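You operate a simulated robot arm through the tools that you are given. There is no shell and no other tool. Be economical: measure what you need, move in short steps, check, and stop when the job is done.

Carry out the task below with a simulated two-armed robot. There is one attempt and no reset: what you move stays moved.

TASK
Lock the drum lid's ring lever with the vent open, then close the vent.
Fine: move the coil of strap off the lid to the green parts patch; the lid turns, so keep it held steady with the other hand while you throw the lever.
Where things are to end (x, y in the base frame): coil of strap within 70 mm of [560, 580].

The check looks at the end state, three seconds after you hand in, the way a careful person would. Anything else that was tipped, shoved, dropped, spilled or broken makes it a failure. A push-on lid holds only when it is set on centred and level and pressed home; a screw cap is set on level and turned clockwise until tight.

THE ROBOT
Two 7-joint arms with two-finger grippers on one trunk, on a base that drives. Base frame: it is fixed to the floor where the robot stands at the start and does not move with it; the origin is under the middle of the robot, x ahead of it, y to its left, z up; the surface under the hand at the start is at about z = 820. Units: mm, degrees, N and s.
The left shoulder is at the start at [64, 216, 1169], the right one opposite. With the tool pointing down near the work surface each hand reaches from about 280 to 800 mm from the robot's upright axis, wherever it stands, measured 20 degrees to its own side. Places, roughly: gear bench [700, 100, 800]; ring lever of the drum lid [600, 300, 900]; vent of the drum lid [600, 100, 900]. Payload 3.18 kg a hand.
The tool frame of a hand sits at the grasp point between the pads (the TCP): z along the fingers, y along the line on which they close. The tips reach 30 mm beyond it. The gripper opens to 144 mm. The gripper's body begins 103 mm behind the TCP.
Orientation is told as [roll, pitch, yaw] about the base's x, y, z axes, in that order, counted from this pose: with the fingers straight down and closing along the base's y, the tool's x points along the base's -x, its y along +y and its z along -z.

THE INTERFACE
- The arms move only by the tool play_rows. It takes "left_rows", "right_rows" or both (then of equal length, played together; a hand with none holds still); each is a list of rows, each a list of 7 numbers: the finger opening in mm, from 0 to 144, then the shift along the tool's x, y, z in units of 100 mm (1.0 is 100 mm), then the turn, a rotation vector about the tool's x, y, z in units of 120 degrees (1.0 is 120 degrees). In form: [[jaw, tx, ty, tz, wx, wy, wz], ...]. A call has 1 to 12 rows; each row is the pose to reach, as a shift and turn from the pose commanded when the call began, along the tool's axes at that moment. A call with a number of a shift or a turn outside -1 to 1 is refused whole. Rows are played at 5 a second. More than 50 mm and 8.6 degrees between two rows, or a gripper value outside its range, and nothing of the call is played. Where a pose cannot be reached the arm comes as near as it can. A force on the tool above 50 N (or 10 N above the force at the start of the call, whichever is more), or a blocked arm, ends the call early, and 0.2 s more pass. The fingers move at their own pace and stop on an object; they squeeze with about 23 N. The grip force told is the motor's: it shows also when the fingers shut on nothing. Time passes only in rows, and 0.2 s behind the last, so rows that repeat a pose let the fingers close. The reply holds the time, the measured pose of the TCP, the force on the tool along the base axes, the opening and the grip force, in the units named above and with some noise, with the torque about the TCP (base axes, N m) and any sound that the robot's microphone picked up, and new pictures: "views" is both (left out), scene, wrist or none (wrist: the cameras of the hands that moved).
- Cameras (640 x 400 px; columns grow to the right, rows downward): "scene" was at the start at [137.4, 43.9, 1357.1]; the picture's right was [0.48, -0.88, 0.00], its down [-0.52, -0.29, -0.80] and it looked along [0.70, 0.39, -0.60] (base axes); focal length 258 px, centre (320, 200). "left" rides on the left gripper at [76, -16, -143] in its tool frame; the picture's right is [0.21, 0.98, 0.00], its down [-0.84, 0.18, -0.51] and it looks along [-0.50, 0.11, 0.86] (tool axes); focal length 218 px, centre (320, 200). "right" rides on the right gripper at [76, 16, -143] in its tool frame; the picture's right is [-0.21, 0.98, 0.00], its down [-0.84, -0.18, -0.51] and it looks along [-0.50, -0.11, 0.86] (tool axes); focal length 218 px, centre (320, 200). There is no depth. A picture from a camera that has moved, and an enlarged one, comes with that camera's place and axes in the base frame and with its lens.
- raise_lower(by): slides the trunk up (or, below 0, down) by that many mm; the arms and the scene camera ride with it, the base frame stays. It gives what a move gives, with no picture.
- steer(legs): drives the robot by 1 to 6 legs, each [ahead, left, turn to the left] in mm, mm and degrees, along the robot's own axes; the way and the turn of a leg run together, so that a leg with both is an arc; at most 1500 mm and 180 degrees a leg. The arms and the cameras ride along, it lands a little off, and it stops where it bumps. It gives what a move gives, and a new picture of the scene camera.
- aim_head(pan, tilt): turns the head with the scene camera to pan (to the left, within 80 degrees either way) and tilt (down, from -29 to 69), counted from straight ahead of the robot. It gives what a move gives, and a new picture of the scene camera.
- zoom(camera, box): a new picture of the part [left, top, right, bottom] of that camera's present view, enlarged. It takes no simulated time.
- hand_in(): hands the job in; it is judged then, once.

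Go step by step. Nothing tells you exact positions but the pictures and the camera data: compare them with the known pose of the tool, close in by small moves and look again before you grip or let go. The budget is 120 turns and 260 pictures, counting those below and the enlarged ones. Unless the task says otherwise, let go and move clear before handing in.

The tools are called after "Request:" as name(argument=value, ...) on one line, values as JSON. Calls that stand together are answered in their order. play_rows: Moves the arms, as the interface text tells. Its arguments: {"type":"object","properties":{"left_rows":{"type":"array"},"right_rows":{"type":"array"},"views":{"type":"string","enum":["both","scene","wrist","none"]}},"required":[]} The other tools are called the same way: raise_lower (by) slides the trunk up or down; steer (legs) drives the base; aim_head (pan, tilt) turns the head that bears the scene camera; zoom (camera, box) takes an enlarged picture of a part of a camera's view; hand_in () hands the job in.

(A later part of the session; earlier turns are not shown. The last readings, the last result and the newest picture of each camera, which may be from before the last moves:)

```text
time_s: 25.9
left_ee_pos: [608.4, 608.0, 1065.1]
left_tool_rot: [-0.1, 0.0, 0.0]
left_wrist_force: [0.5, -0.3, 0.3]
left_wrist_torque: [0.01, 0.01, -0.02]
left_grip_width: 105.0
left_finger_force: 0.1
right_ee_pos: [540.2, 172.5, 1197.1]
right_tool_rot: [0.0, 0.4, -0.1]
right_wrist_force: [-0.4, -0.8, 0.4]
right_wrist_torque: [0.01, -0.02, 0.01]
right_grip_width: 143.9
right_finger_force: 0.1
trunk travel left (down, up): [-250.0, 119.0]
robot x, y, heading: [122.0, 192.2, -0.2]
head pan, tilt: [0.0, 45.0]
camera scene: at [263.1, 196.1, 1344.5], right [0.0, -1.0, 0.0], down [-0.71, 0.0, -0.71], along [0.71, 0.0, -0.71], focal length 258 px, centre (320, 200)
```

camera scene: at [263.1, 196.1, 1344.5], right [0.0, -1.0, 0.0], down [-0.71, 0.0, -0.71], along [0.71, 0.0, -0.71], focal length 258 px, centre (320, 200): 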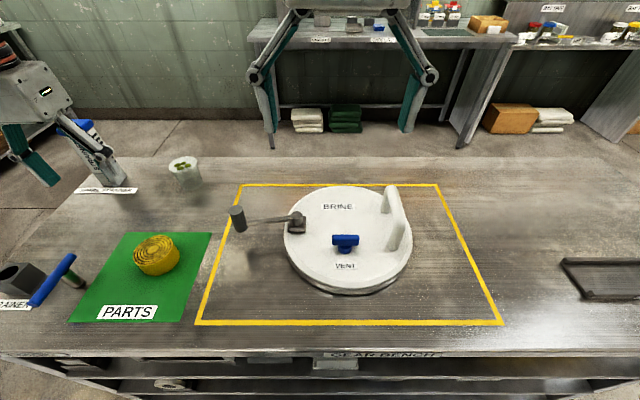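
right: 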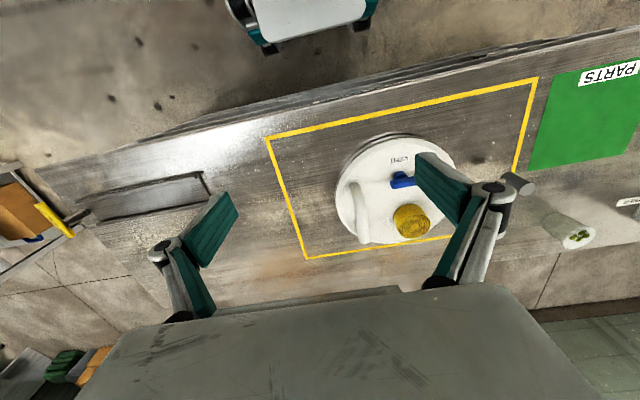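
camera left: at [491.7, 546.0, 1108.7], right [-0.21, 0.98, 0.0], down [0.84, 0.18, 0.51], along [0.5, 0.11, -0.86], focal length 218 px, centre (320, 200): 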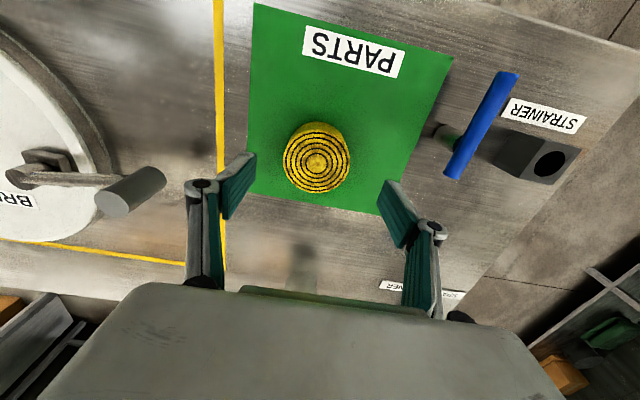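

The base stopped at x≈121 against the bench; nothing moved. I'll back off slightly, then bring the right hand over the handle bar at (657,25).

Request:
steer(legs=[[-8, 0, 0]])

Request:
play_rows(right_rows=[[90, -0.15, -0.19, 0.2, 0, 0, 0], [90, -0.3, -0.38, 0.4, 0, 0, 0], [90, -0.45, -0.57, 0.6, 0, 0, 0], [90, -0.6, -0.75, 0.8, 0, 0, 0]], views="none")

Request:
play_rows(right_rows=[[80, -0.15, -0.19, 0.2, 0, 0, 0], [80, -0.3, -0.38, 0.4, 0, 0, 0], [80, -0.45, -0.57, 0.6, 0, 0, 0], [80, -0.6, -0.73, 0.8, 0, 0, 0], [80, -0.6, -0.73, 0.8, 0, 0, 0]], views="both")

```text
time_s: 26.6
left_ee_pos: [601.5, 609.0, 1064.4]
left_tool_rot: [-0.2, 0.0, -0.1]
left_wrist_force: [-0.5, -0.1, 0.9]
left_wrist_torque: [0.03, -0.05, 0.01]
left_grip_width: 105.0
left_finger_force: 0.0
right_ee_pos: [532.5, 173.3, 1195.9]
right_tool_rot: [0.1, 0.1, 0.0]
right_wrist_force: [-0.2, 0.8, 1.3]
right_wrist_torque: [0.02, 0.01, 0.01]
right_grip_width: 143.6
right_finger_force: 0.0
trunk travel left (down, up): [-250.0, 119.0]
robot x, y, heading: [114.1, 193.9, -0.0]
head pan, tilt: [0.0, 45.0]
camera scene: at [255.4, 196.1, 1344.5], right [0.0, -1.0, 0.0], down [-0.71, 0.0, -0.71], along [0.71, 0.0, -0.71], focal length 258 px, centre (320, 200)
```

scene: 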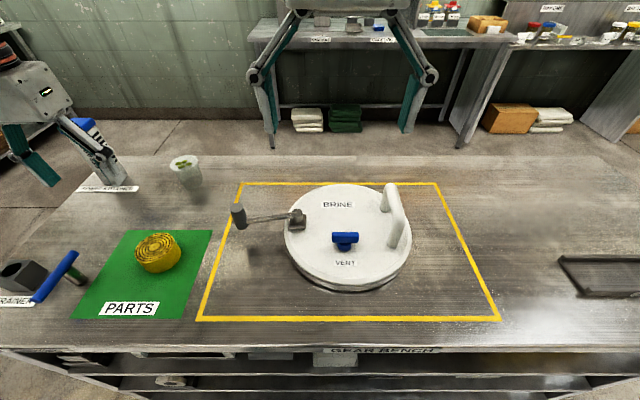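

```text
time_s: 27.6
left_ee_pos: [601.3, 607.3, 1063.9]
left_tool_rot: [-0.1, -0.1, -0.1]
left_wrist_force: [-0.5, 0.4, 0.3]
left_wrist_torque: [0.02, 0.04, 0.02]
left_grip_width: 105.0
left_finger_force: 0.2
right_ee_pos: [590.5, 96.8, 1115.2]
right_tool_rot: [0.0, 0.2, -0.2]
right_wrist_force: [-0.4, 0.1, -0.2]
right_wrist_torque: [-0.02, 0.0, 0.02]
right_grip_width: 90.2
right_finger_force: 0.0
trunk travel left (down, up): [-250.0, 119.0]
robot x, y, heading: [115.2, 196.1, 0.1]
head pan, tilt: [0.0, 45.0]
```

```text
time_s: 28.8
left_ee_pos: [600.3, 609.1, 1065.4]
left_tool_rot: [-0.1, -0.1, -0.1]
left_wrist_force: [-0.4, 0.4, 0.2]
left_wrist_torque: [0.02, -0.01, 0.04]
left_grip_width: 105.2
left_finger_force: 0.1
right_ee_pos: [651.2, 24.0, 1037.5]
right_tool_rot: [0.0, 0.1, -0.1]
right_wrist_force: [0.8, 0.1, 0.7]
right_wrist_torque: [-0.01, 0.01, 0.0]
right_grip_width: 80.0
right_finger_force: 0.0
trunk travel left (down, up): [-250.0, 119.0]
robot x, y, heading: [111.5, 192.6, 0.3]
head pan, tilt: [0.0, 45.0]
camera scene: at [255.0, 196.3, 1344.7], right [0.0, -1.0, 0.0], down [-0.71, 0.0, -0.71], along [0.71, 0.0, -0.71], focal length 258 px, centre (320, 200)
camera right: at [576.9, 42.2, 1180.9], right [0.21, 0.98, 0.0], down [0.84, -0.18, 0.51], along [0.49, -0.11, -0.86], focal length 218 px, centre (320, 200)
```

scene: 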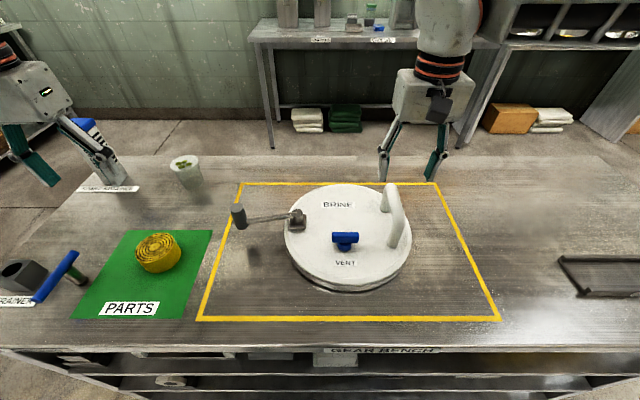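
right: 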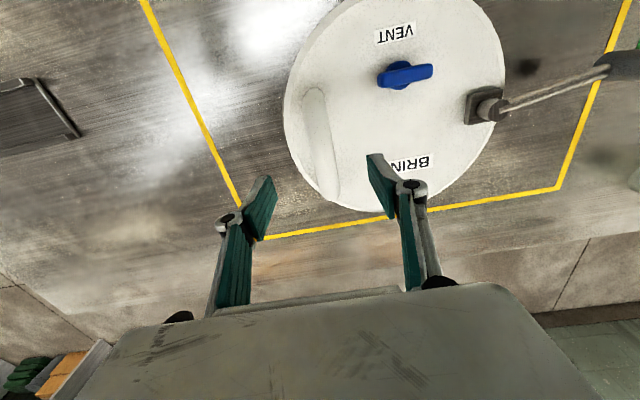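

The bar runs x≈596–704 at y≈26, and the right hand is aligned. Descending on it.

Request:
play_rows(right_rows=[[80, 0, 0.01, 0.3, 0, 0, 0], [80, 0, 0.02, 0.6, 0, 0, 0], [80, 0, 0.02, 0.75, 0, 0, 0], [80, 0, 0.02, 0.75, 0, 0, 0]], views="both")

```text
time_s: 29.8
left_ee_pos: [600.1, 607.5, 1063.2]
left_tool_rot: [-0.2, -0.2, 0.0]
left_wrist_force: [0.3, -0.2, 0.4]
left_wrist_torque: [-0.02, -0.03, 0.01]
left_grip_width: 105.0
left_finger_force: 0.0
right_ee_pos: [651.4, 26.8, 961.5]
right_tool_rot: [0.0, 0.2, -0.2]
right_wrist_force: [-0.2, 0.1, 0.3]
right_wrist_torque: [0.0, 0.01, 0.0]
right_grip_width: 80.1
right_finger_force: 0.1
trunk travel left (down, up): [-250.0, 119.0]
robot x, y, heading: [112.6, 191.6, -0.2]
head pan, tilt: [0.0, 45.0]
camera scene: at [255.1, 196.1, 1344.6], right [0.0, -1.0, 0.0], down [-0.71, 0.0, -0.71], along [0.71, 0.0, -0.71], focal length 258 px, centre (320, 200)
camera right: at [576.9, 43.2, 1104.5], right [0.21, 0.98, 0.0], down [0.84, -0.18, 0.5], along [0.49, -0.11, -0.86], focal length 218 px, centre (320, 200)
```

scene: 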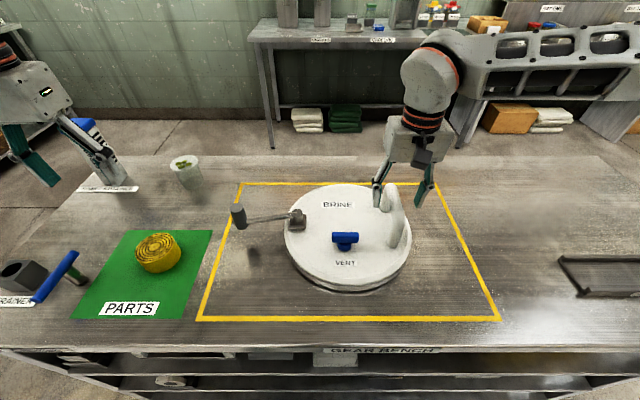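
right: 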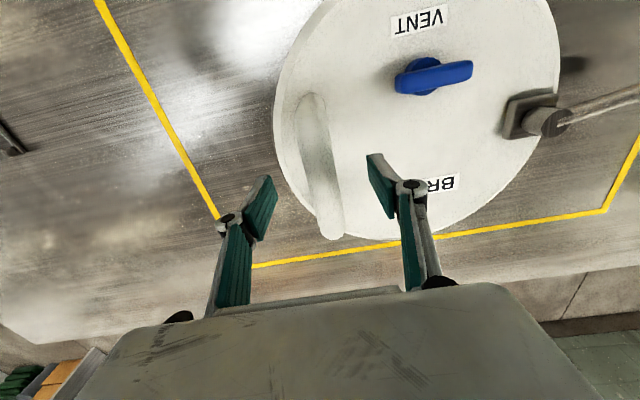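

The bar is between the fingers. I'll lower to z≈922 and grip.

Request:
play_rows(right_rows=[[80, 0, 0.0, 0.2, 0, 0, 0], [80, 0, 0.0, 0.39, 0, 0, 0], [20, 0, 0.0, 0.39, 0, 0, 0], [10, 0, 0.0, 0.39, 0, 0, 0], [10, 0, 0.0, 0.39, 0, 0, 0]], views="both")

```text
time_s: 31.0
left_ee_pos: [601.5, 608.1, 1063.7]
left_tool_rot: [-0.1, 0.1, 0.0]
left_wrist_force: [-0.5, -0.9, -0.3]
left_wrist_torque: [-0.02, 0.02, 0.0]
left_grip_width: 105.3
left_finger_force: 0.0
right_ee_pos: [652.2, 25.3, 921.1]
right_tool_rot: [-0.1, 0.2, 0.0]
right_wrist_force: [0.1, -0.2, 0.3]
right_wrist_torque: [0.0, -0.22, -0.14]
right_grip_width: 23.6
right_finger_force: 23.3
trunk travel left (down, up): [-250.0, 119.0]
robot x, y, heading: [110.1, 195.2, -0.0]
head pan, tilt: [0.0, 45.0]
camera scene: at [255.5, 196.1, 1344.5], right [0.0, -1.0, 0.0], down [-0.71, 0.0, -0.71], along [0.71, 0.0, -0.71], focal length 258 px, centre (320, 200)
camera right: at [578.2, 42.1, 1064.9], right [0.21, 0.98, 0.0], down [0.84, -0.18, 0.5], along [0.49, -0.11, -0.86], focal length 218 px, centre (320, 200)
```

scene: 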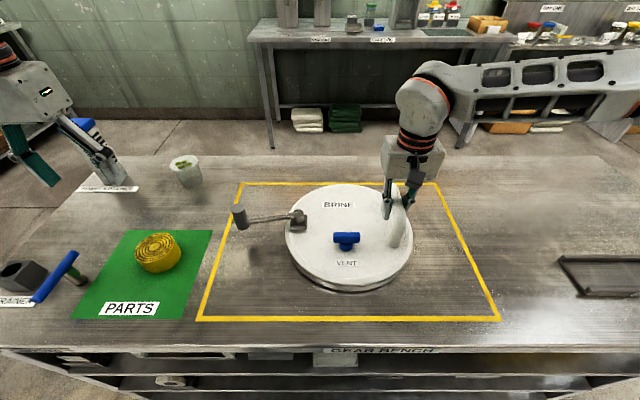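
right: 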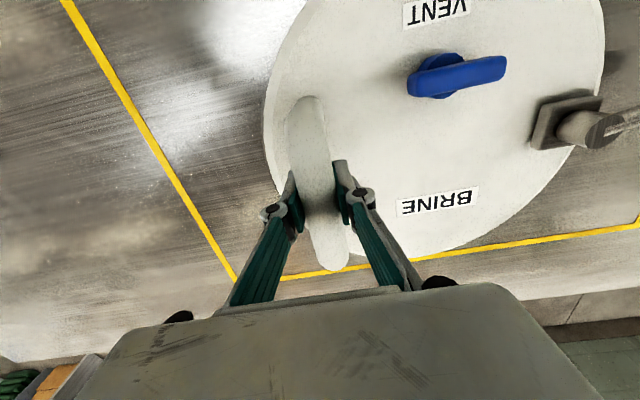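

The handle is held (23.6 mm bar). Now the left hand goes above the lever knob at (645,381).

Request:
play_rows(left_rows=[[100, -0.15, -0.4, 0.1, 0, 0, 0], [90, -0.3, -0.8, 0.2, 0, 0, 0], [90, -0.4, -1.0, 0.3, 0, 0, 0]], views="none")

Request:
play_rows(left_rows=[[80, 0, -0.4, 0.05, 0, 0, 0], [80, 0, -0.8, 0.1, 0, 0, 0], [80, -0.02, -1.0, 0.15, 0, 0, 0], [80, -0.02, -1.0, 0.15, 0, 0, 0]], views="both")

Request:
zoom(camera="scene", box=[200, 170, 360, 270])

```text
time_s: 31.8
left_ee_pos: [638.6, 504.8, 1033.8]
left_tool_rot: [0.0, -0.2, 0.0]
left_wrist_force: [0.5, 0.1, 0.3]
left_wrist_torque: [-0.02, 0.0, 0.02]
left_grip_width: 90.0
left_finger_force: 0.1
right_ee_pos: [653.2, 24.2, 921.2]
right_tool_rot: [0.0, 0.2, -0.2]
right_wrist_force: [1.5, 0.2, -0.1]
right_wrist_torque: [-0.06, 0.23, -0.18]
right_grip_width: 23.8
right_finger_force: 22.6
trunk travel left (down, up): [-250.0, 119.0]
robot x, y, heading: [113.2, 195.2, -0.1]
head pan, tilt: [0.0, 45.0]
```

```text
time_s: 32.8
left_ee_pos: [643.5, 405.1, 1019.3]
left_tool_rot: [-0.1, 0.0, 0.1]
left_wrist_force: [-0.6, -0.8, 0.2]
left_wrist_torque: [0.02, -0.02, 0.0]
left_grip_width: 80.3
left_finger_force: 0.0
right_ee_pos: [653.2, 25.7, 922.5]
right_tool_rot: [0.0, 0.2, -0.1]
right_wrist_force: [1.3, -0.8, 0.4]
right_wrist_torque: [0.01, 0.13, -0.06]
right_grip_width: 23.6
right_finger_force: 23.0
trunk travel left (down, up): [-250.0, 119.0]
robot x, y, heading: [110.1, 192.7, -0.0]
head pan, tilt: [0.0, 45.0]
camera scene: at [255.5, 196.0, 1344.6], right [0.0, -1.0, 0.0], down [-0.71, 0.0, -0.71], along [0.71, 0.0, -0.71], focal length 258 px, centre (320, 200)
camera left: at [564.1, 389.1, 1162.1], right [-0.21, 0.98, 0.0], down [0.84, 0.18, 0.51], along [0.5, 0.1, -0.86], focal length 218 px, centre (320, 200)
```

scene: 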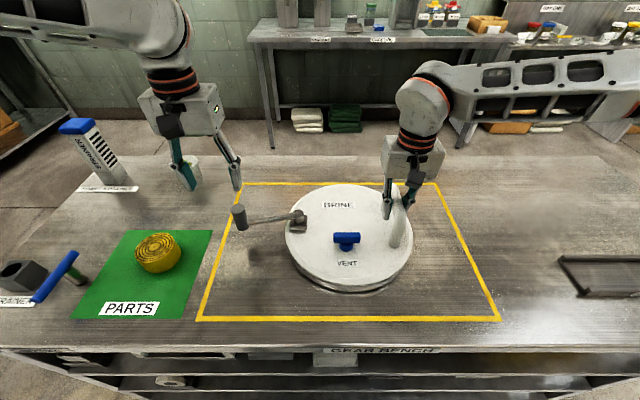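
left: 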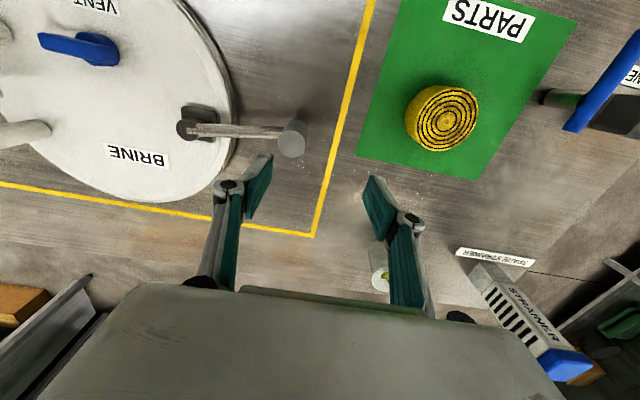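

```text
4.00 times, centred on (280, 220) of scene
camera zoom: at [255.5, 196.0, 1344.6], right [0.0, -1.0, 0.0], down [-0.71, 0.0, -0.71], along [0.71, 0.0, -0.71], focal length 1031 px, centre (480, 120)
```

zoom: 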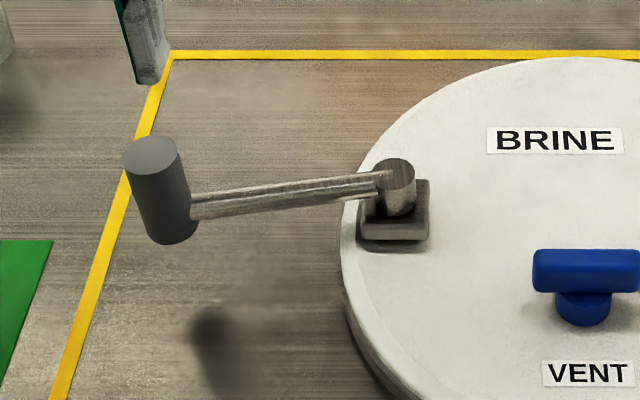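

Knob: about (637,374), z 875–935, with the arm attached low (top at about z 897). I'll grip the upper part of the knob at TCP z≈938 so the fingers stay above the arm throughout the swing.

Request:
play_rows(left_rows=[[80, 0.03, -0.2, 0.1, 0, 0, 0], [80, 0.06, -0.31, 0.4, 0, 0, 0], [80, 0.06, -0.31, 0.6, 0, 0, 0], [80, 0.06, -0.31, 0.6, 0, 0, 0]], views="both")

Request:
zoom(camera="scene", box=[180, 130, 340, 250])

```text
time_s: 33.8
left_ee_pos: [637.8, 375.2, 960.0]
left_tool_rot: [0.0, -0.1, 0.0]
left_wrist_force: [0.1, -0.2, 0.4]
left_wrist_torque: [-0.05, 0.02, 0.0]
left_grip_width: 79.9
left_finger_force: 0.1
right_ee_pos: [653.6, 24.5, 923.3]
right_tool_rot: [0.0, 0.2, 0.0]
right_wrist_force: [-0.4, 0.7, -0.5]
right_wrist_torque: [0.0, 0.03, -0.09]
right_grip_width: 23.9
right_finger_force: 23.3
trunk travel left (down, up): [-250.0, 119.0]
robot x, y, heading: [112.7, 190.7, -0.3]
head pan, tilt: [0.0, 45.0]
camera scene: at [255.5, 196.0, 1344.6], right [0.0, -1.0, 0.0], down [-0.71, 0.0, -0.71], along [0.71, 0.0, -0.71], focal length 258 px, centre (320, 200)
camera left: at [559.8, 360.2, 1101.3], right [-0.21, 0.98, 0.0], down [0.84, 0.18, 0.51], along [0.5, 0.1, -0.86], focal length 218 px, centre (320, 200)
```

scene: 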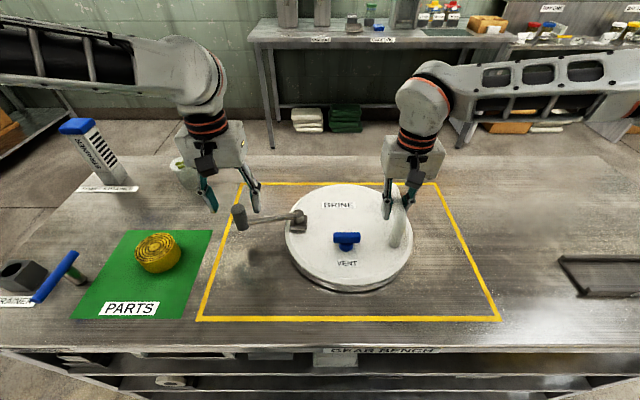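
left: 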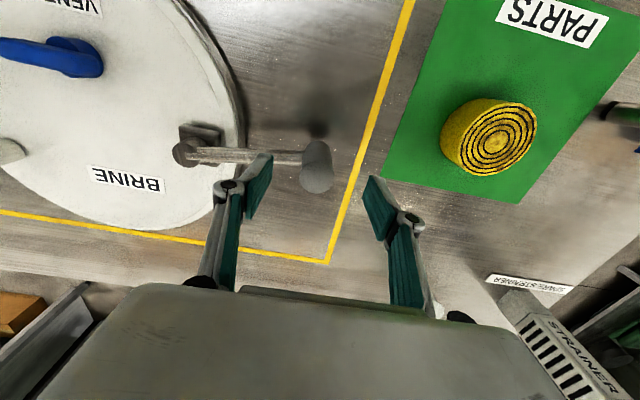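

```text
3.33 times, centred on (260, 190) of scene
camera zoom: at [255.5, 196.0, 1344.6], right [0.0, -1.0, 0.0], down [-0.71, 0.0, -0.71], along [0.71, 0.0, -0.71], focal length 859 px, centre (520, 233)
```

zoom: 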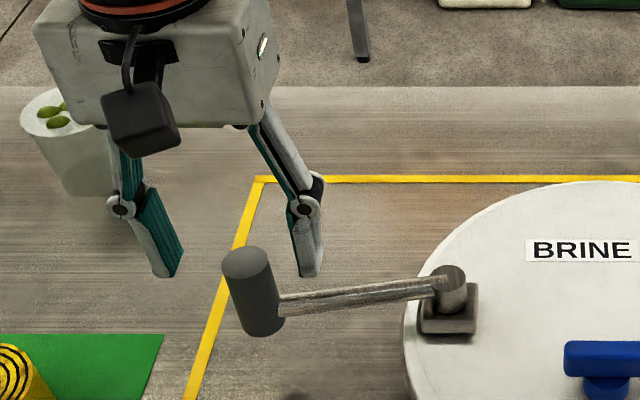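

Well aligned. Down to z≈938 and close on the knob.

Request:
play_rows(left_rows=[[80, 0, 0.01, 0.12, 0, 0, 0], [70, 0, 0.01, 0.23, 0, 0, 0], [20, 0, 0.01, 0.23, 0, 0, 0], [10, 0, 0.01, 0.23, 0, 0, 0], [10, 0, 0.01, 0.23, 0, 0, 0]], views="both")

```text
time_s: 35.0
left_ee_pos: [636.4, 375.2, 937.4]
left_tool_rot: [-0.5, 0.0, 0.1]
left_wrist_force: [0.8, -30.1, 0.2]
left_wrist_torque: [-0.68, 0.1, -0.07]
left_grip_width: 29.5
left_finger_force: 23.3
right_ee_pos: [651.6, 28.4, 922.3]
right_tool_rot: [0.2, 0.2, 0.1]
right_wrist_force: [-0.4, 29.3, 0.5]
right_wrist_torque: [-0.34, -0.08, -0.16]
right_grip_width: 23.7
right_finger_force: 23.1
trunk travel left (down, up): [-250.0, 119.0]
robot x, y, heading: [113.5, 193.0, -0.1]
head pan, tilt: [0.0, 45.0]
camera scene: at [255.7, 196.0, 1344.5], right [0.0, -1.0, 0.0], down [-0.71, 0.0, -0.71], along [0.71, 0.0, -0.71], focal length 258 px, centre (320, 200)
camera left: at [558.8, 360.8, 1079.1], right [-0.21, 0.98, -0.01], down [0.84, 0.18, 0.51], along [0.5, 0.1, -0.86], focal length 218 px, centre (320, 200)
```

scene: 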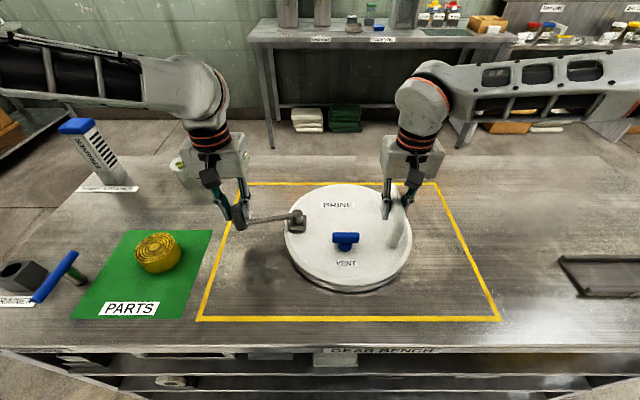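
left: 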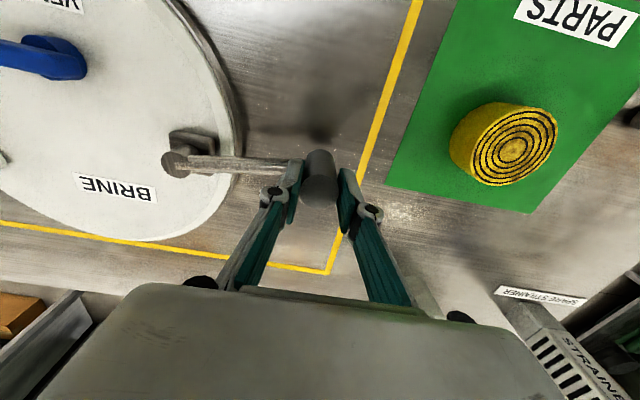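

Both hands grip, but there is 30 N of tension between them. I'll relax that and nudge the lever a few degrees toward me (counter-clockwise) as a test.

Request:
play_rows(left_rows=[[10, 0, -0.02, 0, 0, 0, 0], [10, 0.05, -0.03, 0, 0, 0, 0], [10, 0.1, -0.04, 0, 0, 0, 0]], views="none")

```text
time_s: 35.8
left_ee_pos: [627.2, 374.4, 937.4]
left_tool_rot: [-0.2, -0.2, 0.2]
left_wrist_force: [4.6, -24.6, -0.1]
left_wrist_torque: [-0.56, -0.15, 0.12]
left_grip_width: 29.2
left_finger_force: 23.2
right_ee_pos: [651.1, 25.8, 922.1]
right_tool_rot: [-0.1, 0.4, -0.1]
right_wrist_force: [-5.0, 23.7, -0.8]
right_wrist_torque: [-0.4, 0.07, 0.73]
right_grip_width: 24.2
right_finger_force: 22.9
trunk travel left (down, up): [-250.0, 119.0]
robot x, y, heading: [109.3, 191.0, 0.1]
head pan, tilt: [0.0, 45.0]
```

The lever moves easily in that direction (about 5 N). Continuing another 12°, easing the y tension.

Request:
play_rows(left_rows=[[10, 0.0, -0.04, 0, 0, 0, 0], [10, 0.08, -0.07, 0, 0, 0, 0], [10, 0.17, -0.1, 0, 0, 0, 0], [10, 0.25, -0.13, 0, 0, 0, 0]], views="scene")

```text
time_s: 36.8
left_ee_pos: [602.1, 363.8, 934.6]
left_tool_rot: [0.2, -0.1, 0.0]
left_wrist_force: [-4.5, 22.8, 11.3]
left_wrist_torque: [0.78, -0.02, 0.26]
left_grip_width: 29.6
left_finger_force: 23.5
right_ee_pos: [651.9, 22.8, 922.6]
right_tool_rot: [-0.2, 0.1, -0.3]
right_wrist_force: [2.2, -21.5, 3.2]
right_wrist_torque: [0.18, 0.41, 0.46]
right_grip_width: 24.7
right_finger_force: 22.8
trunk travel left (down, up): [-250.0, 119.0]
robot x, y, heading: [115.3, 191.8, -0.2]
head pan, tilt: [0.0, 45.0]
camera scene: at [253.7, 196.0, 1344.9], right [0.0, -1.0, 0.0], down [-0.71, 0.0, -0.71], along [0.71, 0.0, -0.71], focal length 258 px, centre (320, 200)
```

scene: 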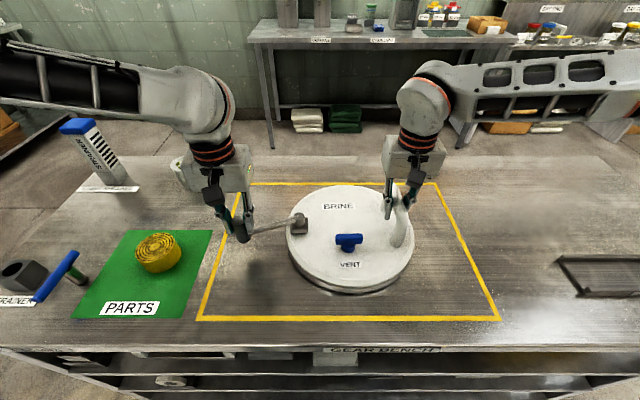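

The lever swings freely. Fitting the arc gives pivot ≈(648,247) and R≈128, with the lever now at about 21°. Continuing along the arc to about 40°.

Request:
play_rows(left_rows=[[10, 0.0, 0.02, 0, 0, 0, 0], [10, 0.09, -0.005, 0, 0, 0, 0], [10, 0.18, -0.04, 0, 0, 0, 0], [10, 0.275, -0.1, 0, 0, 0, 0], [10, 0.365, -0.17, 0, 0, 0, 0]], views="scene")

```text
time_s: 38.0
left_ee_pos: [565.5, 343.5, 935.0]
left_tool_rot: [-0.2, -0.1, 0.1]
left_wrist_force: [-1.3, 6.2, -2.7]
left_wrist_torque: [0.24, 0.27, 0.24]
left_grip_width: 29.7
left_finger_force: 23.0
right_ee_pos: [652.6, 24.5, 921.9]
right_tool_rot: [0.1, 0.2, -0.1]
right_wrist_force: [0.1, -6.6, -0.1]
right_wrist_torque: [0.15, -0.21, 0.02]
right_grip_width: 23.6
right_finger_force: 23.4
trunk travel left (down, up): [-250.0, 119.0]
robot x, y, heading: [112.8, 193.4, 0.3]
head pan, tilt: [0.0, 45.0]
camera scene: at [255.5, 196.1, 1344.4], right [0.0, -1.0, 0.0], down [-0.71, 0.0, -0.71], along [0.71, 0.0, -0.71], focal length 258 px, centre (320, 200)
```

scene: 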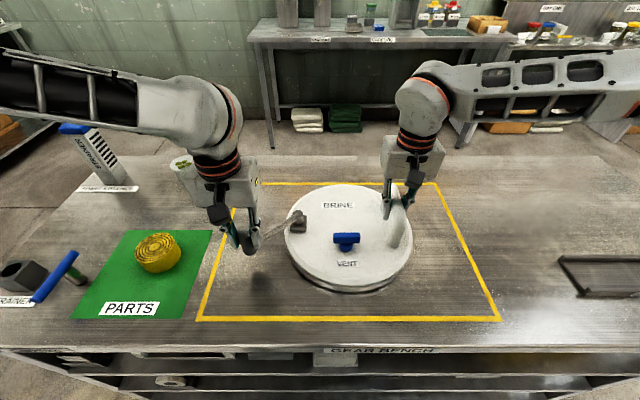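

Forces are low and the arc fits. Continuing to about 65°.

Request:
play_rows(left_rows=[[10, 0.08, -0.05, 0, 0, 0, 0], [10, 0.155, -0.135, 0, 0, 0, 0], [10, 0.224, -0.225, 0, 0, 0, 0], [10, 0.283, -0.32, 0, 0, 0, 0], [10, 0.335, -0.42, 0, 0, 0, 0]], views="scene")

```text
time_s: 39.2
left_ee_pos: [529.3, 330.7, 949.4]
left_tool_rot: [-0.2, -0.1, 0.0]
left_wrist_force: [5.2, -4.2, -6.1]
left_wrist_torque: [0.41, 0.22, -0.15]
left_grip_width: 29.9
left_finger_force: 23.1
left hand out of reach, approached as far as the arm can: row 2, 3, 4, 5
right_ee_pos: [651.7, 26.3, 922.8]
right_tool_rot: [0.1, 0.1, -0.1]
right_wrist_force: [-5.0, 3.0, 10.1]
right_wrist_torque: [-0.14, 0.23, 0.68]
right_grip_width: 25.8
right_finger_force: 23.1
trunk travel left (down, up): [-250.0, 119.0]
robot x, y, heading: [113.3, 192.5, 0.0]
head pan, tilt: [0.0, 45.0]
camera scene: at [254.9, 196.2, 1344.7], right [0.0, -1.0, 0.0], down [-0.71, 0.0, -0.71], along [0.71, 0.0, -0.71], focal length 258 px, centre (320, 200)
```

scene: 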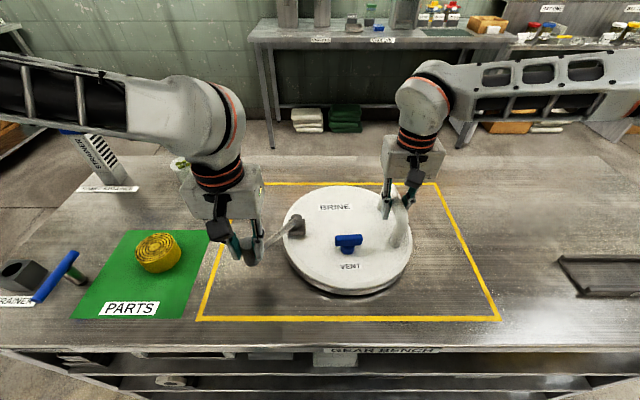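

The left hand hit a cross-body reach limit and slid up the knob a bit, and the lid may have twisted slightly. I'll loosen the left grip, return it to the arc at about 50° while yawing the hand clockwise to gain reach, then look.

Request:
play_rows(left_rows=[[45, 0, 0, 0, 0, 0, 0], [45, -0.05, 0, 0.03, 0, 0, 0.0625], [45, -0.1, 0, 0.06, 0, 0, 0.125], [45, -0.1, 0, 0.1, 0, 0, 0.1875], [45, -0.1, 0, 0.12, 0, 0, 0.25], [45, -0.1, 0, 0.12, 0, 0, 0.25]], views="both")

Request:
zoom(camera="scene", box=[180, 160, 440, 310])

```text
time_s: 40.6
left_ee_pos: [541.2, 334.1, 945.7]
left_tool_rot: [-0.3, 0.1, -30.0]
left_wrist_force: [-7.4, 11.5, 8.4]
left_wrist_torque: [0.16, -0.01, 0.21]
left_grip_width: 59.2
left_finger_force: 3.0
left hand out of reach, approached as far as the arm can: row 3, 4, 5, 6
right_ee_pos: [652.5, 24.1, 921.5]
right_tool_rot: [-0.2, 0.3, -0.3]
right_wrist_force: [3.9, -10.2, -1.1]
right_wrist_torque: [0.35, 0.65, -0.52]
right_grip_width: 24.5
right_finger_force: 22.7
trunk travel left (down, up): [-250.0, 119.0]
robot x, y, heading: [111.2, 194.1, -0.1]
head pan, tilt: [0.0, 45.0]
camera scene: at [254.7, 196.3, 1344.6], right [0.0, -1.0, 0.0], down [-0.71, 0.0, -0.71], along [0.71, 0.0, -0.71], focal length 258 px, centre (320, 200)
camera left: at [466.2, 358.2, 1087.9], right [0.31, 0.95, 0.0], down [0.82, -0.26, 0.5], along [0.48, -0.16, -0.86], focal length 218 px, centre (320, 200)
```

scene: 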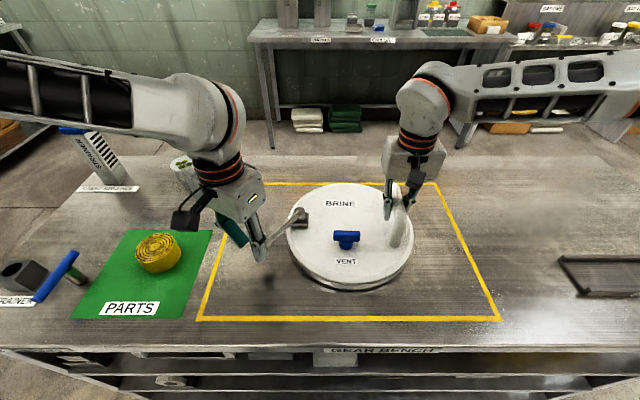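
left: 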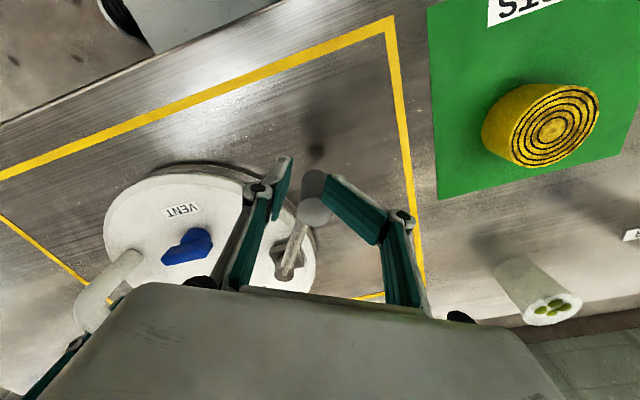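

```text
2.46 times, centred on (310, 235) of scene
camera zoom: at [254.7, 196.3, 1344.6], right [0.0, -1.0, 0.0], down [-0.71, 0.0, -0.71], along [0.71, 0.0, -0.71], focal length 634 px, centre (345, 114)
```

zoom: 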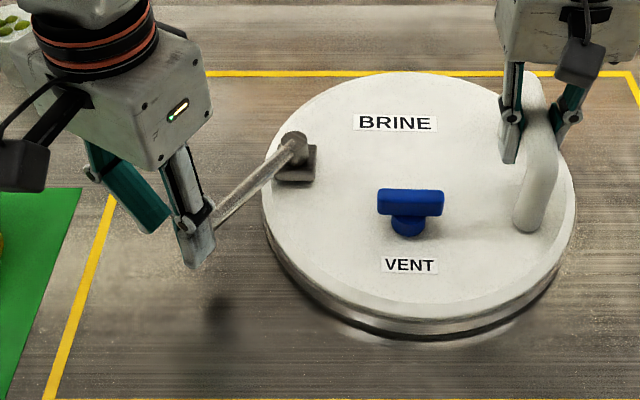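

The lever is at about 52°, with the knob at (547,328). The left arm is probably folded too tightly this close, so I'll release both hands, rise, back the base off about 75 mm and regrip.

Request:
play_rows(left_rows=[[90, 0, 0, 0, 0, 0, 0], [90, 0, 0, -0.02, 0, 0, 0], [90, 0, 0, -0.4, 0, 0, 0], [90, 0, 0, -0.8, 0, 0, 0]], right_rows=[[70, 0, 0, 0, 0, 0, 0], [80, 0, 0, -0.02, 0, 0, 0], [80, 0, 0, -0.4, 0, 0, 0], [80, 0, 0, -0.8, 0, 0, 0]], views="none")

Request:
steer(legs=[[-75, -35, 0]])

Request:
zoom(camera="scene", box=[180, 130, 480, 320])

```text
time_s: 41.6
left_ee_pos: [543.3, 333.2, 1026.6]
left_tool_rot: [0.0, -0.1, -30.0]
left_wrist_force: [0.1, 0.0, 0.0]
left_wrist_torque: [-0.02, -0.03, 0.01]
left_grip_width: 90.1
left_finger_force: 0.0
right_ee_pos: [648.4, 26.2, 1003.3]
right_tool_rot: [0.0, 0.3, -0.1]
right_wrist_force: [0.6, 0.4, 1.1]
right_wrist_torque: [-0.03, -0.01, -0.01]
right_grip_width: 80.1
right_finger_force: 0.0
trunk travel left (down, up): [-250.0, 119.0]
robot x, y, heading: [111.5, 193.3, -0.1]
head pan, tilt: [0.0, 45.0]
```

```text
time_s: 42.7
left_ee_pos: [467.8, 296.9, 1027.5]
left_tool_rot: [0.0, 0.0, -30.0]
left_wrist_force: [-0.1, 0.3, 0.3]
left_wrist_torque: [-0.02, 0.0, 0.01]
left_grip_width: 89.9
left_finger_force: 0.0
right_ee_pos: [571.9, -8.7, 1002.9]
right_tool_rot: [-0.1, 0.1, -0.1]
right_wrist_force: [0.7, -0.3, -0.9]
right_wrist_torque: [0.01, -0.03, 0.0]
right_grip_width: 80.2
right_finger_force: 0.1
trunk travel left (down, up): [-250.0, 119.0]
robot x, y, heading: [40.1, 159.4, -0.1]
head pan, tilt: [0.0, 45.0]
camera scene: at [178.0, 160.7, 1344.6], right [0.0, -1.0, 0.0], down [-0.71, 0.0, -0.71], along [0.71, 0.0, -0.71], focal length 258 px, centre (320, 200)
```

scene: 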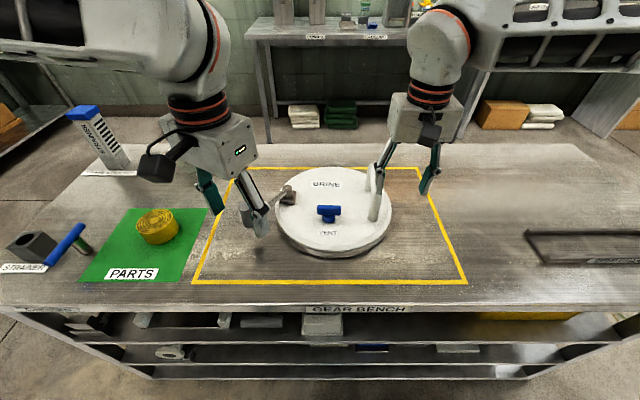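

```text
2.11 times, centred on (330, 225) of scene
camera zoom: at [178.0, 160.7, 1344.6], right [0.0, -1.0, 0.0], down [-0.71, 0.0, -0.71], along [0.71, 0.0, -0.71], focal length 542 px, centre (299, 147)
```

zoom: 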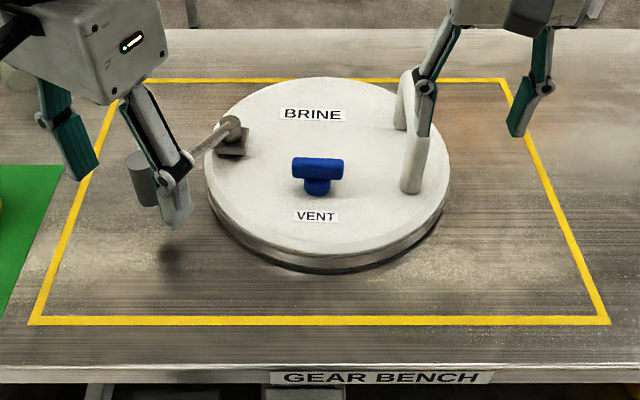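

The lever stayed put. Regripping the handle with the right hand at (642,28).

Request:
play_rows(right_rows=[[80, -0.35, 0.18, 0, 0, 0, 0], [80, -0.7, 0.37, 0, 0, 0, 0], [80, -0.7, 0.37, 0.25, 0, 0, 0], [80, -0.7, 0.37, 0.4, 0, 0, 0], [80, -0.7, 0.37, 0.4, 0, 0, 0]], views="wrist")

```text
time_s: 43.9
left_ee_pos: [468.1, 297.8, 1027.6]
left_tool_rot: [-0.1, -0.1, -30.0]
left_wrist_force: [-0.4, 0.4, -0.3]
left_wrist_torque: [0.01, 0.04, -0.02]
left_grip_width: 90.0
left_finger_force: 0.1
right_ee_pos: [644.0, 28.5, 960.5]
right_tool_rot: [-0.1, 0.2, -0.1]
right_wrist_force: [0.1, -0.3, -0.6]
right_wrist_torque: [0.04, -0.03, 0.0]
right_grip_width: 79.7
right_finger_force: 0.1
trunk travel left (down, up): [-250.0, 119.0]
robot x, y, heading: [36.4, 161.1, -0.3]
head pan, tilt: [0.0, 45.0]
camera right: at [570.4, 45.7, 1103.2], right [0.21, 0.98, 0.0], down [0.84, -0.18, 0.5], along [0.49, -0.11, -0.86], focal length 218 px, centre (320, 200)
```

right: 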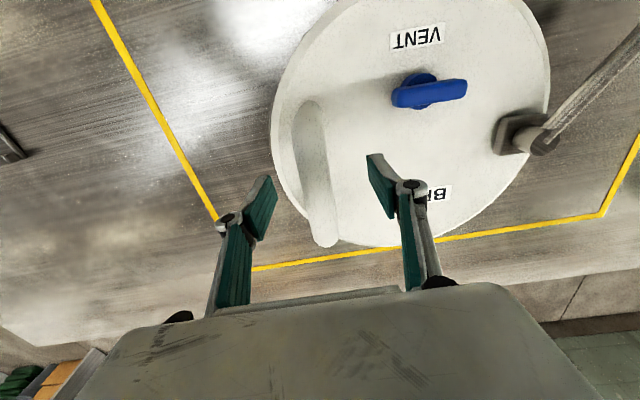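

Request:
play_rows(right_rows=[[80, 0, 0.0, 0.2, 0, 0, 0], [80, 0, 0.0, 0.385, 0, 0, 0], [20, 0, 0.0, 0.385, 0, 0, 0], [10, 0, 0.0, 0.385, 0, 0, 0], [10, 0, 0.0, 0.385, 0, 0, 0]], left_rows=[[80, 0, 0, -0.1, 0, 0, -0.06], [80, 0, 0, -0.1, 0, 0, -0.12], [80, 0, 0, -0.1, 0, 0, -0.18], [80, 0, 0, -0.1, 0, 0, -0.25], [80, 0, 0, -0.1, 0, 0, -0.25]], views="scene")

```text
time_s: 45.1
left_ee_pos: [468.5, 296.8, 1037.0]
left_tool_rot: [-0.1, 0.0, 0.1]
left_wrist_force: [-0.6, -0.2, -0.1]
left_wrist_torque: [0.01, 0.0, -0.02]
left_grip_width: 80.1
left_finger_force: 0.1
right_ee_pos: [645.0, 28.4, 922.5]
right_tool_rot: [0.0, 0.2, -0.3]
right_wrist_force: [1.3, 1.3, -0.4]
right_wrist_torque: [-0.13, -0.05, -0.33]
right_grip_width: 24.3
right_finger_force: 23.0
trunk travel left (down, up): [-250.0, 119.0]
robot x, y, heading: [36.4, 159.9, -0.0]
head pan, tilt: [0.0, 45.0]
camera scene: at [179.2, 161.1, 1344.5], right [0.0, -1.0, 0.0], down [-0.71, 0.0, -0.71], along [0.71, 0.0, -0.71], focal length 258 px, centre (320, 200)
```

scene: 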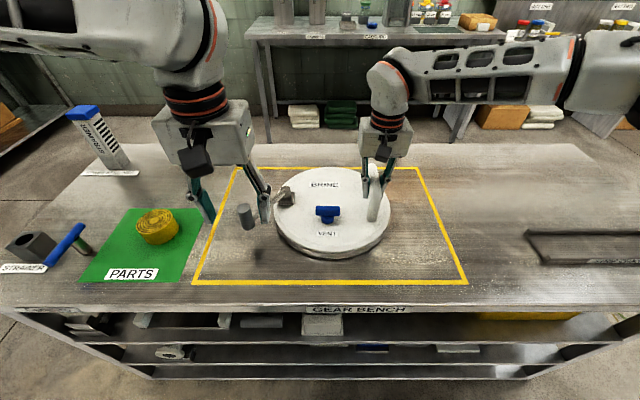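

Handle held again. Moving the left hand above the knob.

Request:
play_rows(left_rows=[[80, -0.3, 0.15, 0.05, 0, 0, 0], [80, -0.6, 0.25, 0.1, 0, 0, 0], [80, -0.8, 0.32, 0.2, 0, 0, 0], [80, -0.8, 0.32, 0.2, 0, 0, 0]], views="both")

```text
time_s: 46.1
left_ee_pos: [545.5, 330.2, 1016.7]
left_tool_rot: [0.0, 0.0, 0.0]
left_wrist_force: [0.9, 0.5, -0.4]
left_wrist_torque: [0.02, 0.0, -0.02]
left_grip_width: 80.1
left_finger_force: 0.0
right_ee_pos: [645.6, 29.5, 922.0]
right_tool_rot: [-0.1, 0.2, 0.0]
right_wrist_force: [1.3, -0.5, 0.1]
right_wrist_torque: [0.1, 0.05, -0.15]
right_grip_width: 23.7
right_finger_force: 22.8
trunk travel left (down, up): [-250.0, 119.0]
robot x, y, heading: [37.2, 156.6, -0.0]
head pan, tilt: [0.0, 45.0]
camera scene: at [179.1, 161.1, 1344.6], right [0.0, -1.0, 0.0], down [-0.71, 0.0, -0.71], along [0.71, 0.0, -0.71], focal length 258 px, centre (320, 200)
camera left: at [467.9, 314.3, 1158.9], right [-0.21, 0.98, 0.0], down [0.84, 0.18, 0.51], along [0.5, 0.1, -0.86], focal length 218 px, centre (320, 200)
```

scene: 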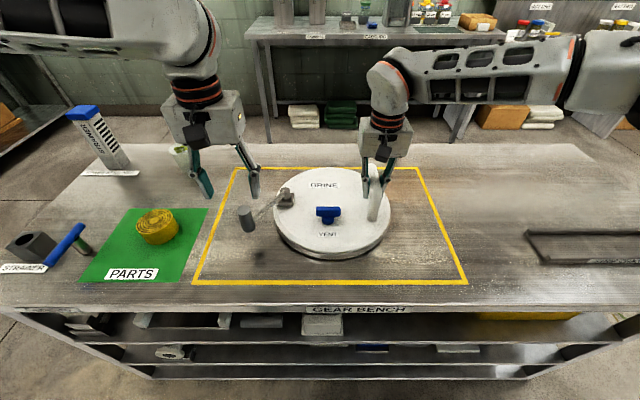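
left: 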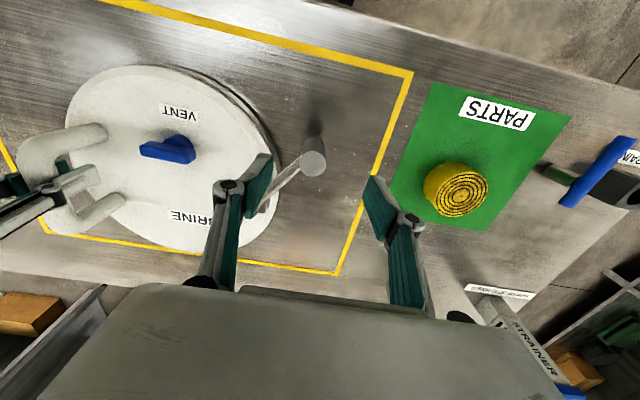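

The knob is at about (552,325). I'll descend with the jaws open, then close.

Request:
play_rows(left_rows=[[80, -0.06, -0.04, 0.25, 0, 0, 0], [80, -0.06, -0.04, 0.5, 0, 0, 0], [80, -0.06, -0.04, 0.79, 0, 0, 0], [80, -0.06, -0.04, 0.79, 0, 0, 0]], views="wrist")

```text
time_s: 47.1
left_ee_pos: [552.2, 328.2, 939.2]
left_tool_rot: [-0.2, -0.1, 0.0]
left_wrist_force: [0.6, -0.7, -0.8]
left_wrist_torque: [-0.04, -0.01, -0.02]
left_grip_width: 80.0
left_finger_force: 0.1
right_ee_pos: [644.2, 27.9, 921.6]
right_tool_rot: [0.1, 0.2, -0.3]
right_wrist_force: [0.5, -0.8, 0.7]
right_wrist_torque: [0.07, 0.06, -0.17]
right_grip_width: 23.6
right_finger_force: 23.0
trunk travel left (down, up): [-250.0, 119.0]
robot x, y, heading: [36.5, 162.9, 0.3]
head pan, tilt: [0.0, 45.0]
camera left: at [473.6, 311.9, 1080.6], right [-0.21, 0.98, 0.0], down [0.84, 0.18, 0.51], along [0.5, 0.1, -0.86], focal length 218 px, centre (320, 200)
```

left: 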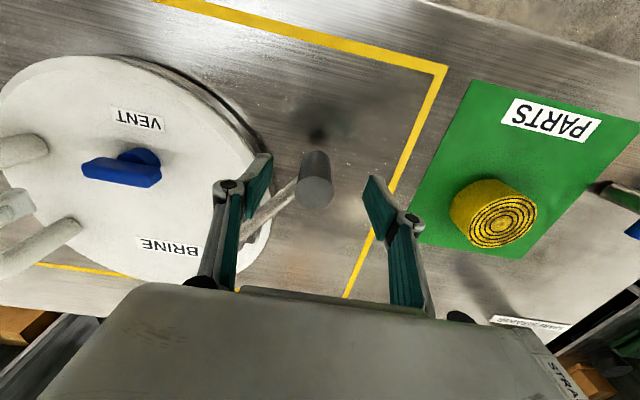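

Request:
play_rows(left_rows=[[60, -0.01, -0.02, 0, 0, 0, 0], [20, -0.01, -0.02, 0, 0, 0, 0], [10, -0.01, -0.02, 0, 0, 0, 0], [10, -0.01, -0.02, 0, 0, 0, 0]], views="none")

```text
time_s: 48.1
left_ee_pos: [551.0, 326.4, 939.5]
left_tool_rot: [-0.3, -0.1, 0.0]
left_wrist_force: [2.4, -4.1, -0.1]
left_wrist_torque: [-0.09, -0.19, -0.26]
left_grip_width: 29.1
left_finger_force: 22.4
left hand out of reach, approached as far as the arm can: row 1, 2, 3, 4
right_ee_pos: [644.5, 30.0, 921.7]
right_tool_rot: [0.0, 0.2, 0.0]
right_wrist_force: [-1.1, 3.9, -0.3]
right_wrist_torque: [-0.07, -0.01, 0.14]
right_grip_width: 23.5
right_finger_force: 22.9
trunk travel left (down, up): [-250.0, 119.0]
robot x, y, heading: [33.6, 159.5, 0.2]
head pan, tilt: [0.0, 45.0]
```

The hand is limited by bearing: it can't reach closer than about 18° from the robot's centre line. The handle is a round bar along x, so I can tilt the right hand about that bar and shift the base right, which frees the left hand for the rest of the lever arc. Releasing both and repositioning.

Request:
play_rows(left_rows=[[80, 0, 0, 0, 0, 0, 0], [80, 0, 0, 0, 0, 0, 0], [80, 0, 0.1, -0.4, 0, 0, 0], [80, 0, 0.2, -0.8, 0, 0, 0]], right_rows=[[70, 0, 0, 0, 0, 0, 0], [80, 0, 0, -0.02, 0, 0, 0], [80, 0, 0, -0.4, 0, 0, 0], [80, 0, 0, -0.8, 0, 0, 0]], views="none")

Request:
steer(legs=[[74, -55, 0]])

```text
time_s: 49.1
left_ee_pos: [548.2, 347.6, 1017.9]
left_tool_rot: [-0.2, -0.1, -0.1]
left_wrist_force: [-0.4, -0.1, -0.4]
left_wrist_torque: [0.01, 0.0, 0.0]
left_grip_width: 80.1
left_finger_force: 0.0
right_ee_pos: [642.2, 27.5, 1004.8]
right_tool_rot: [0.1, 0.2, -0.2]
right_wrist_force: [0.0, 0.1, -0.1]
right_wrist_torque: [0.02, -0.03, 0.0]
right_grip_width: 80.2
right_finger_force: 0.2
trunk travel left (down, up): [-250.0, 119.0]
robot x, y, heading: [38.5, 164.7, -0.1]
head pan, tilt: [0.0, 45.0]
```

```text
time_s: 50.3
left_ee_pos: [622.1, 293.7, 1018.1]
left_tool_rot: [-0.1, -0.1, 0.0]
left_wrist_force: [-0.4, -0.5, -1.3]
left_wrist_torque: [0.05, 0.01, 0.0]
left_grip_width: 80.1
left_finger_force: 0.0
right_ee_pos: [715.4, -27.0, 1001.0]
right_tool_rot: [0.0, 0.2, 0.0]
right_wrist_force: [0.1, -0.7, -0.2]
right_wrist_torque: [0.01, 0.01, 0.0]
right_grip_width: 80.1
right_finger_force: 0.0
trunk travel left (down, up): [-250.0, 119.0]
robot x, y, heading: [110.8, 103.4, -0.2]
head pan, tilt: [0.0, 45.0]
camera scene: at [252.7, 106.1, 1344.5], right [0.0, -1.0, 0.0], down [-0.71, 0.0, -0.71], along [0.71, 0.0, -0.71], focal length 258 px, centre (320, 200)
```

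scene: 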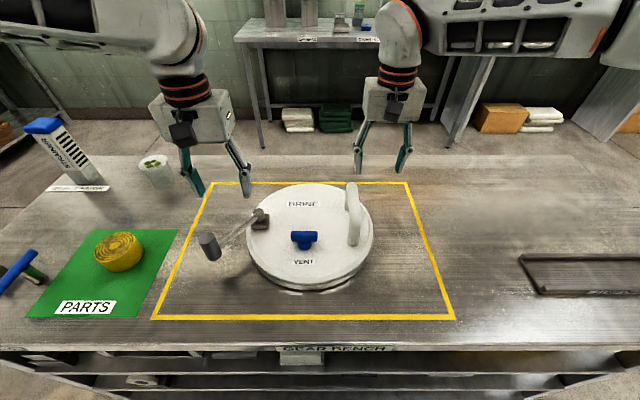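

Now rolling the right hand 35° and moving it to a pregrasp beside the bar.

Request:
play_rows(right_rows=[[60, 0.15, 0.02, 0, -0.058, 0, 0], [60, 0.3, 0.04, 0.03, -0.117, 0, 0], [60, 0.45, 0.06, 0.06, -0.175, 0, 0], [60, 0.6, 0.08, 0.1, -0.233, 0, 0], [60, 0.75, 0.09, 0.12, -0.292, 0, 0], [60, 0.75, 0.09, 0.12, -0.292, 0, 0]], views="both")

```text
time_s: 51.7
left_ee_pos: [622.4, 294.2, 1018.0]
left_tool_rot: [-0.1, -0.2, 0.0]
left_wrist_force: [0.0, 0.5, -0.5]
left_wrist_torque: [-0.03, 0.0, 0.0]
left_grip_width: 80.4
left_finger_force: 0.0
right_ee_pos: [640.7, -16.3, 991.4]
right_tool_rot: [35.1, 0.2, -0.1]
right_wrist_force: [0.4, 0.9, 0.5]
right_wrist_torque: [0.03, -0.02, -0.01]
right_grip_width: 59.9
right_finger_force: 0.0
trunk travel left (down, up): [-250.0, 119.0]
robot x, y, heading: [108.0, 104.4, 0.3]
head pan, tilt: [0.0, 45.0]
camera scene: at [252.2, 107.2, 1344.6], right [0.0, -1.0, 0.0], down [-0.71, 0.0, -0.71], along [0.71, 0.0, -0.71], focal length 258 px, centre (320, 200)
camera right: at [565.5, -84.0, 1118.7], right [0.21, 0.8, 0.56], down [0.84, -0.44, 0.31], along [0.49, 0.41, -0.77], focal length 218 px, centre (320, 200)
```

scene: 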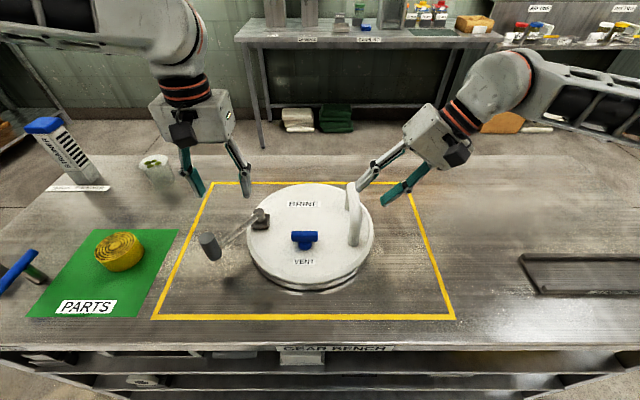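
right: 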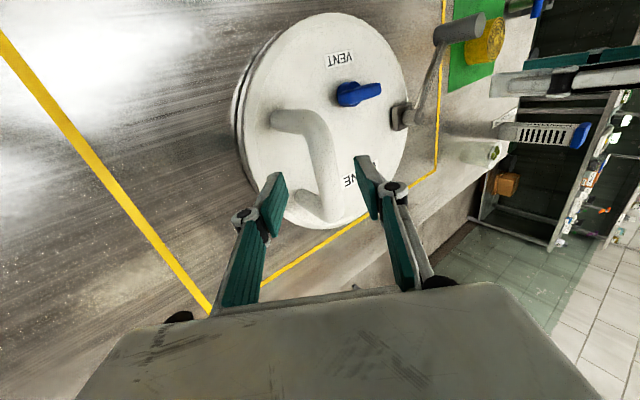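

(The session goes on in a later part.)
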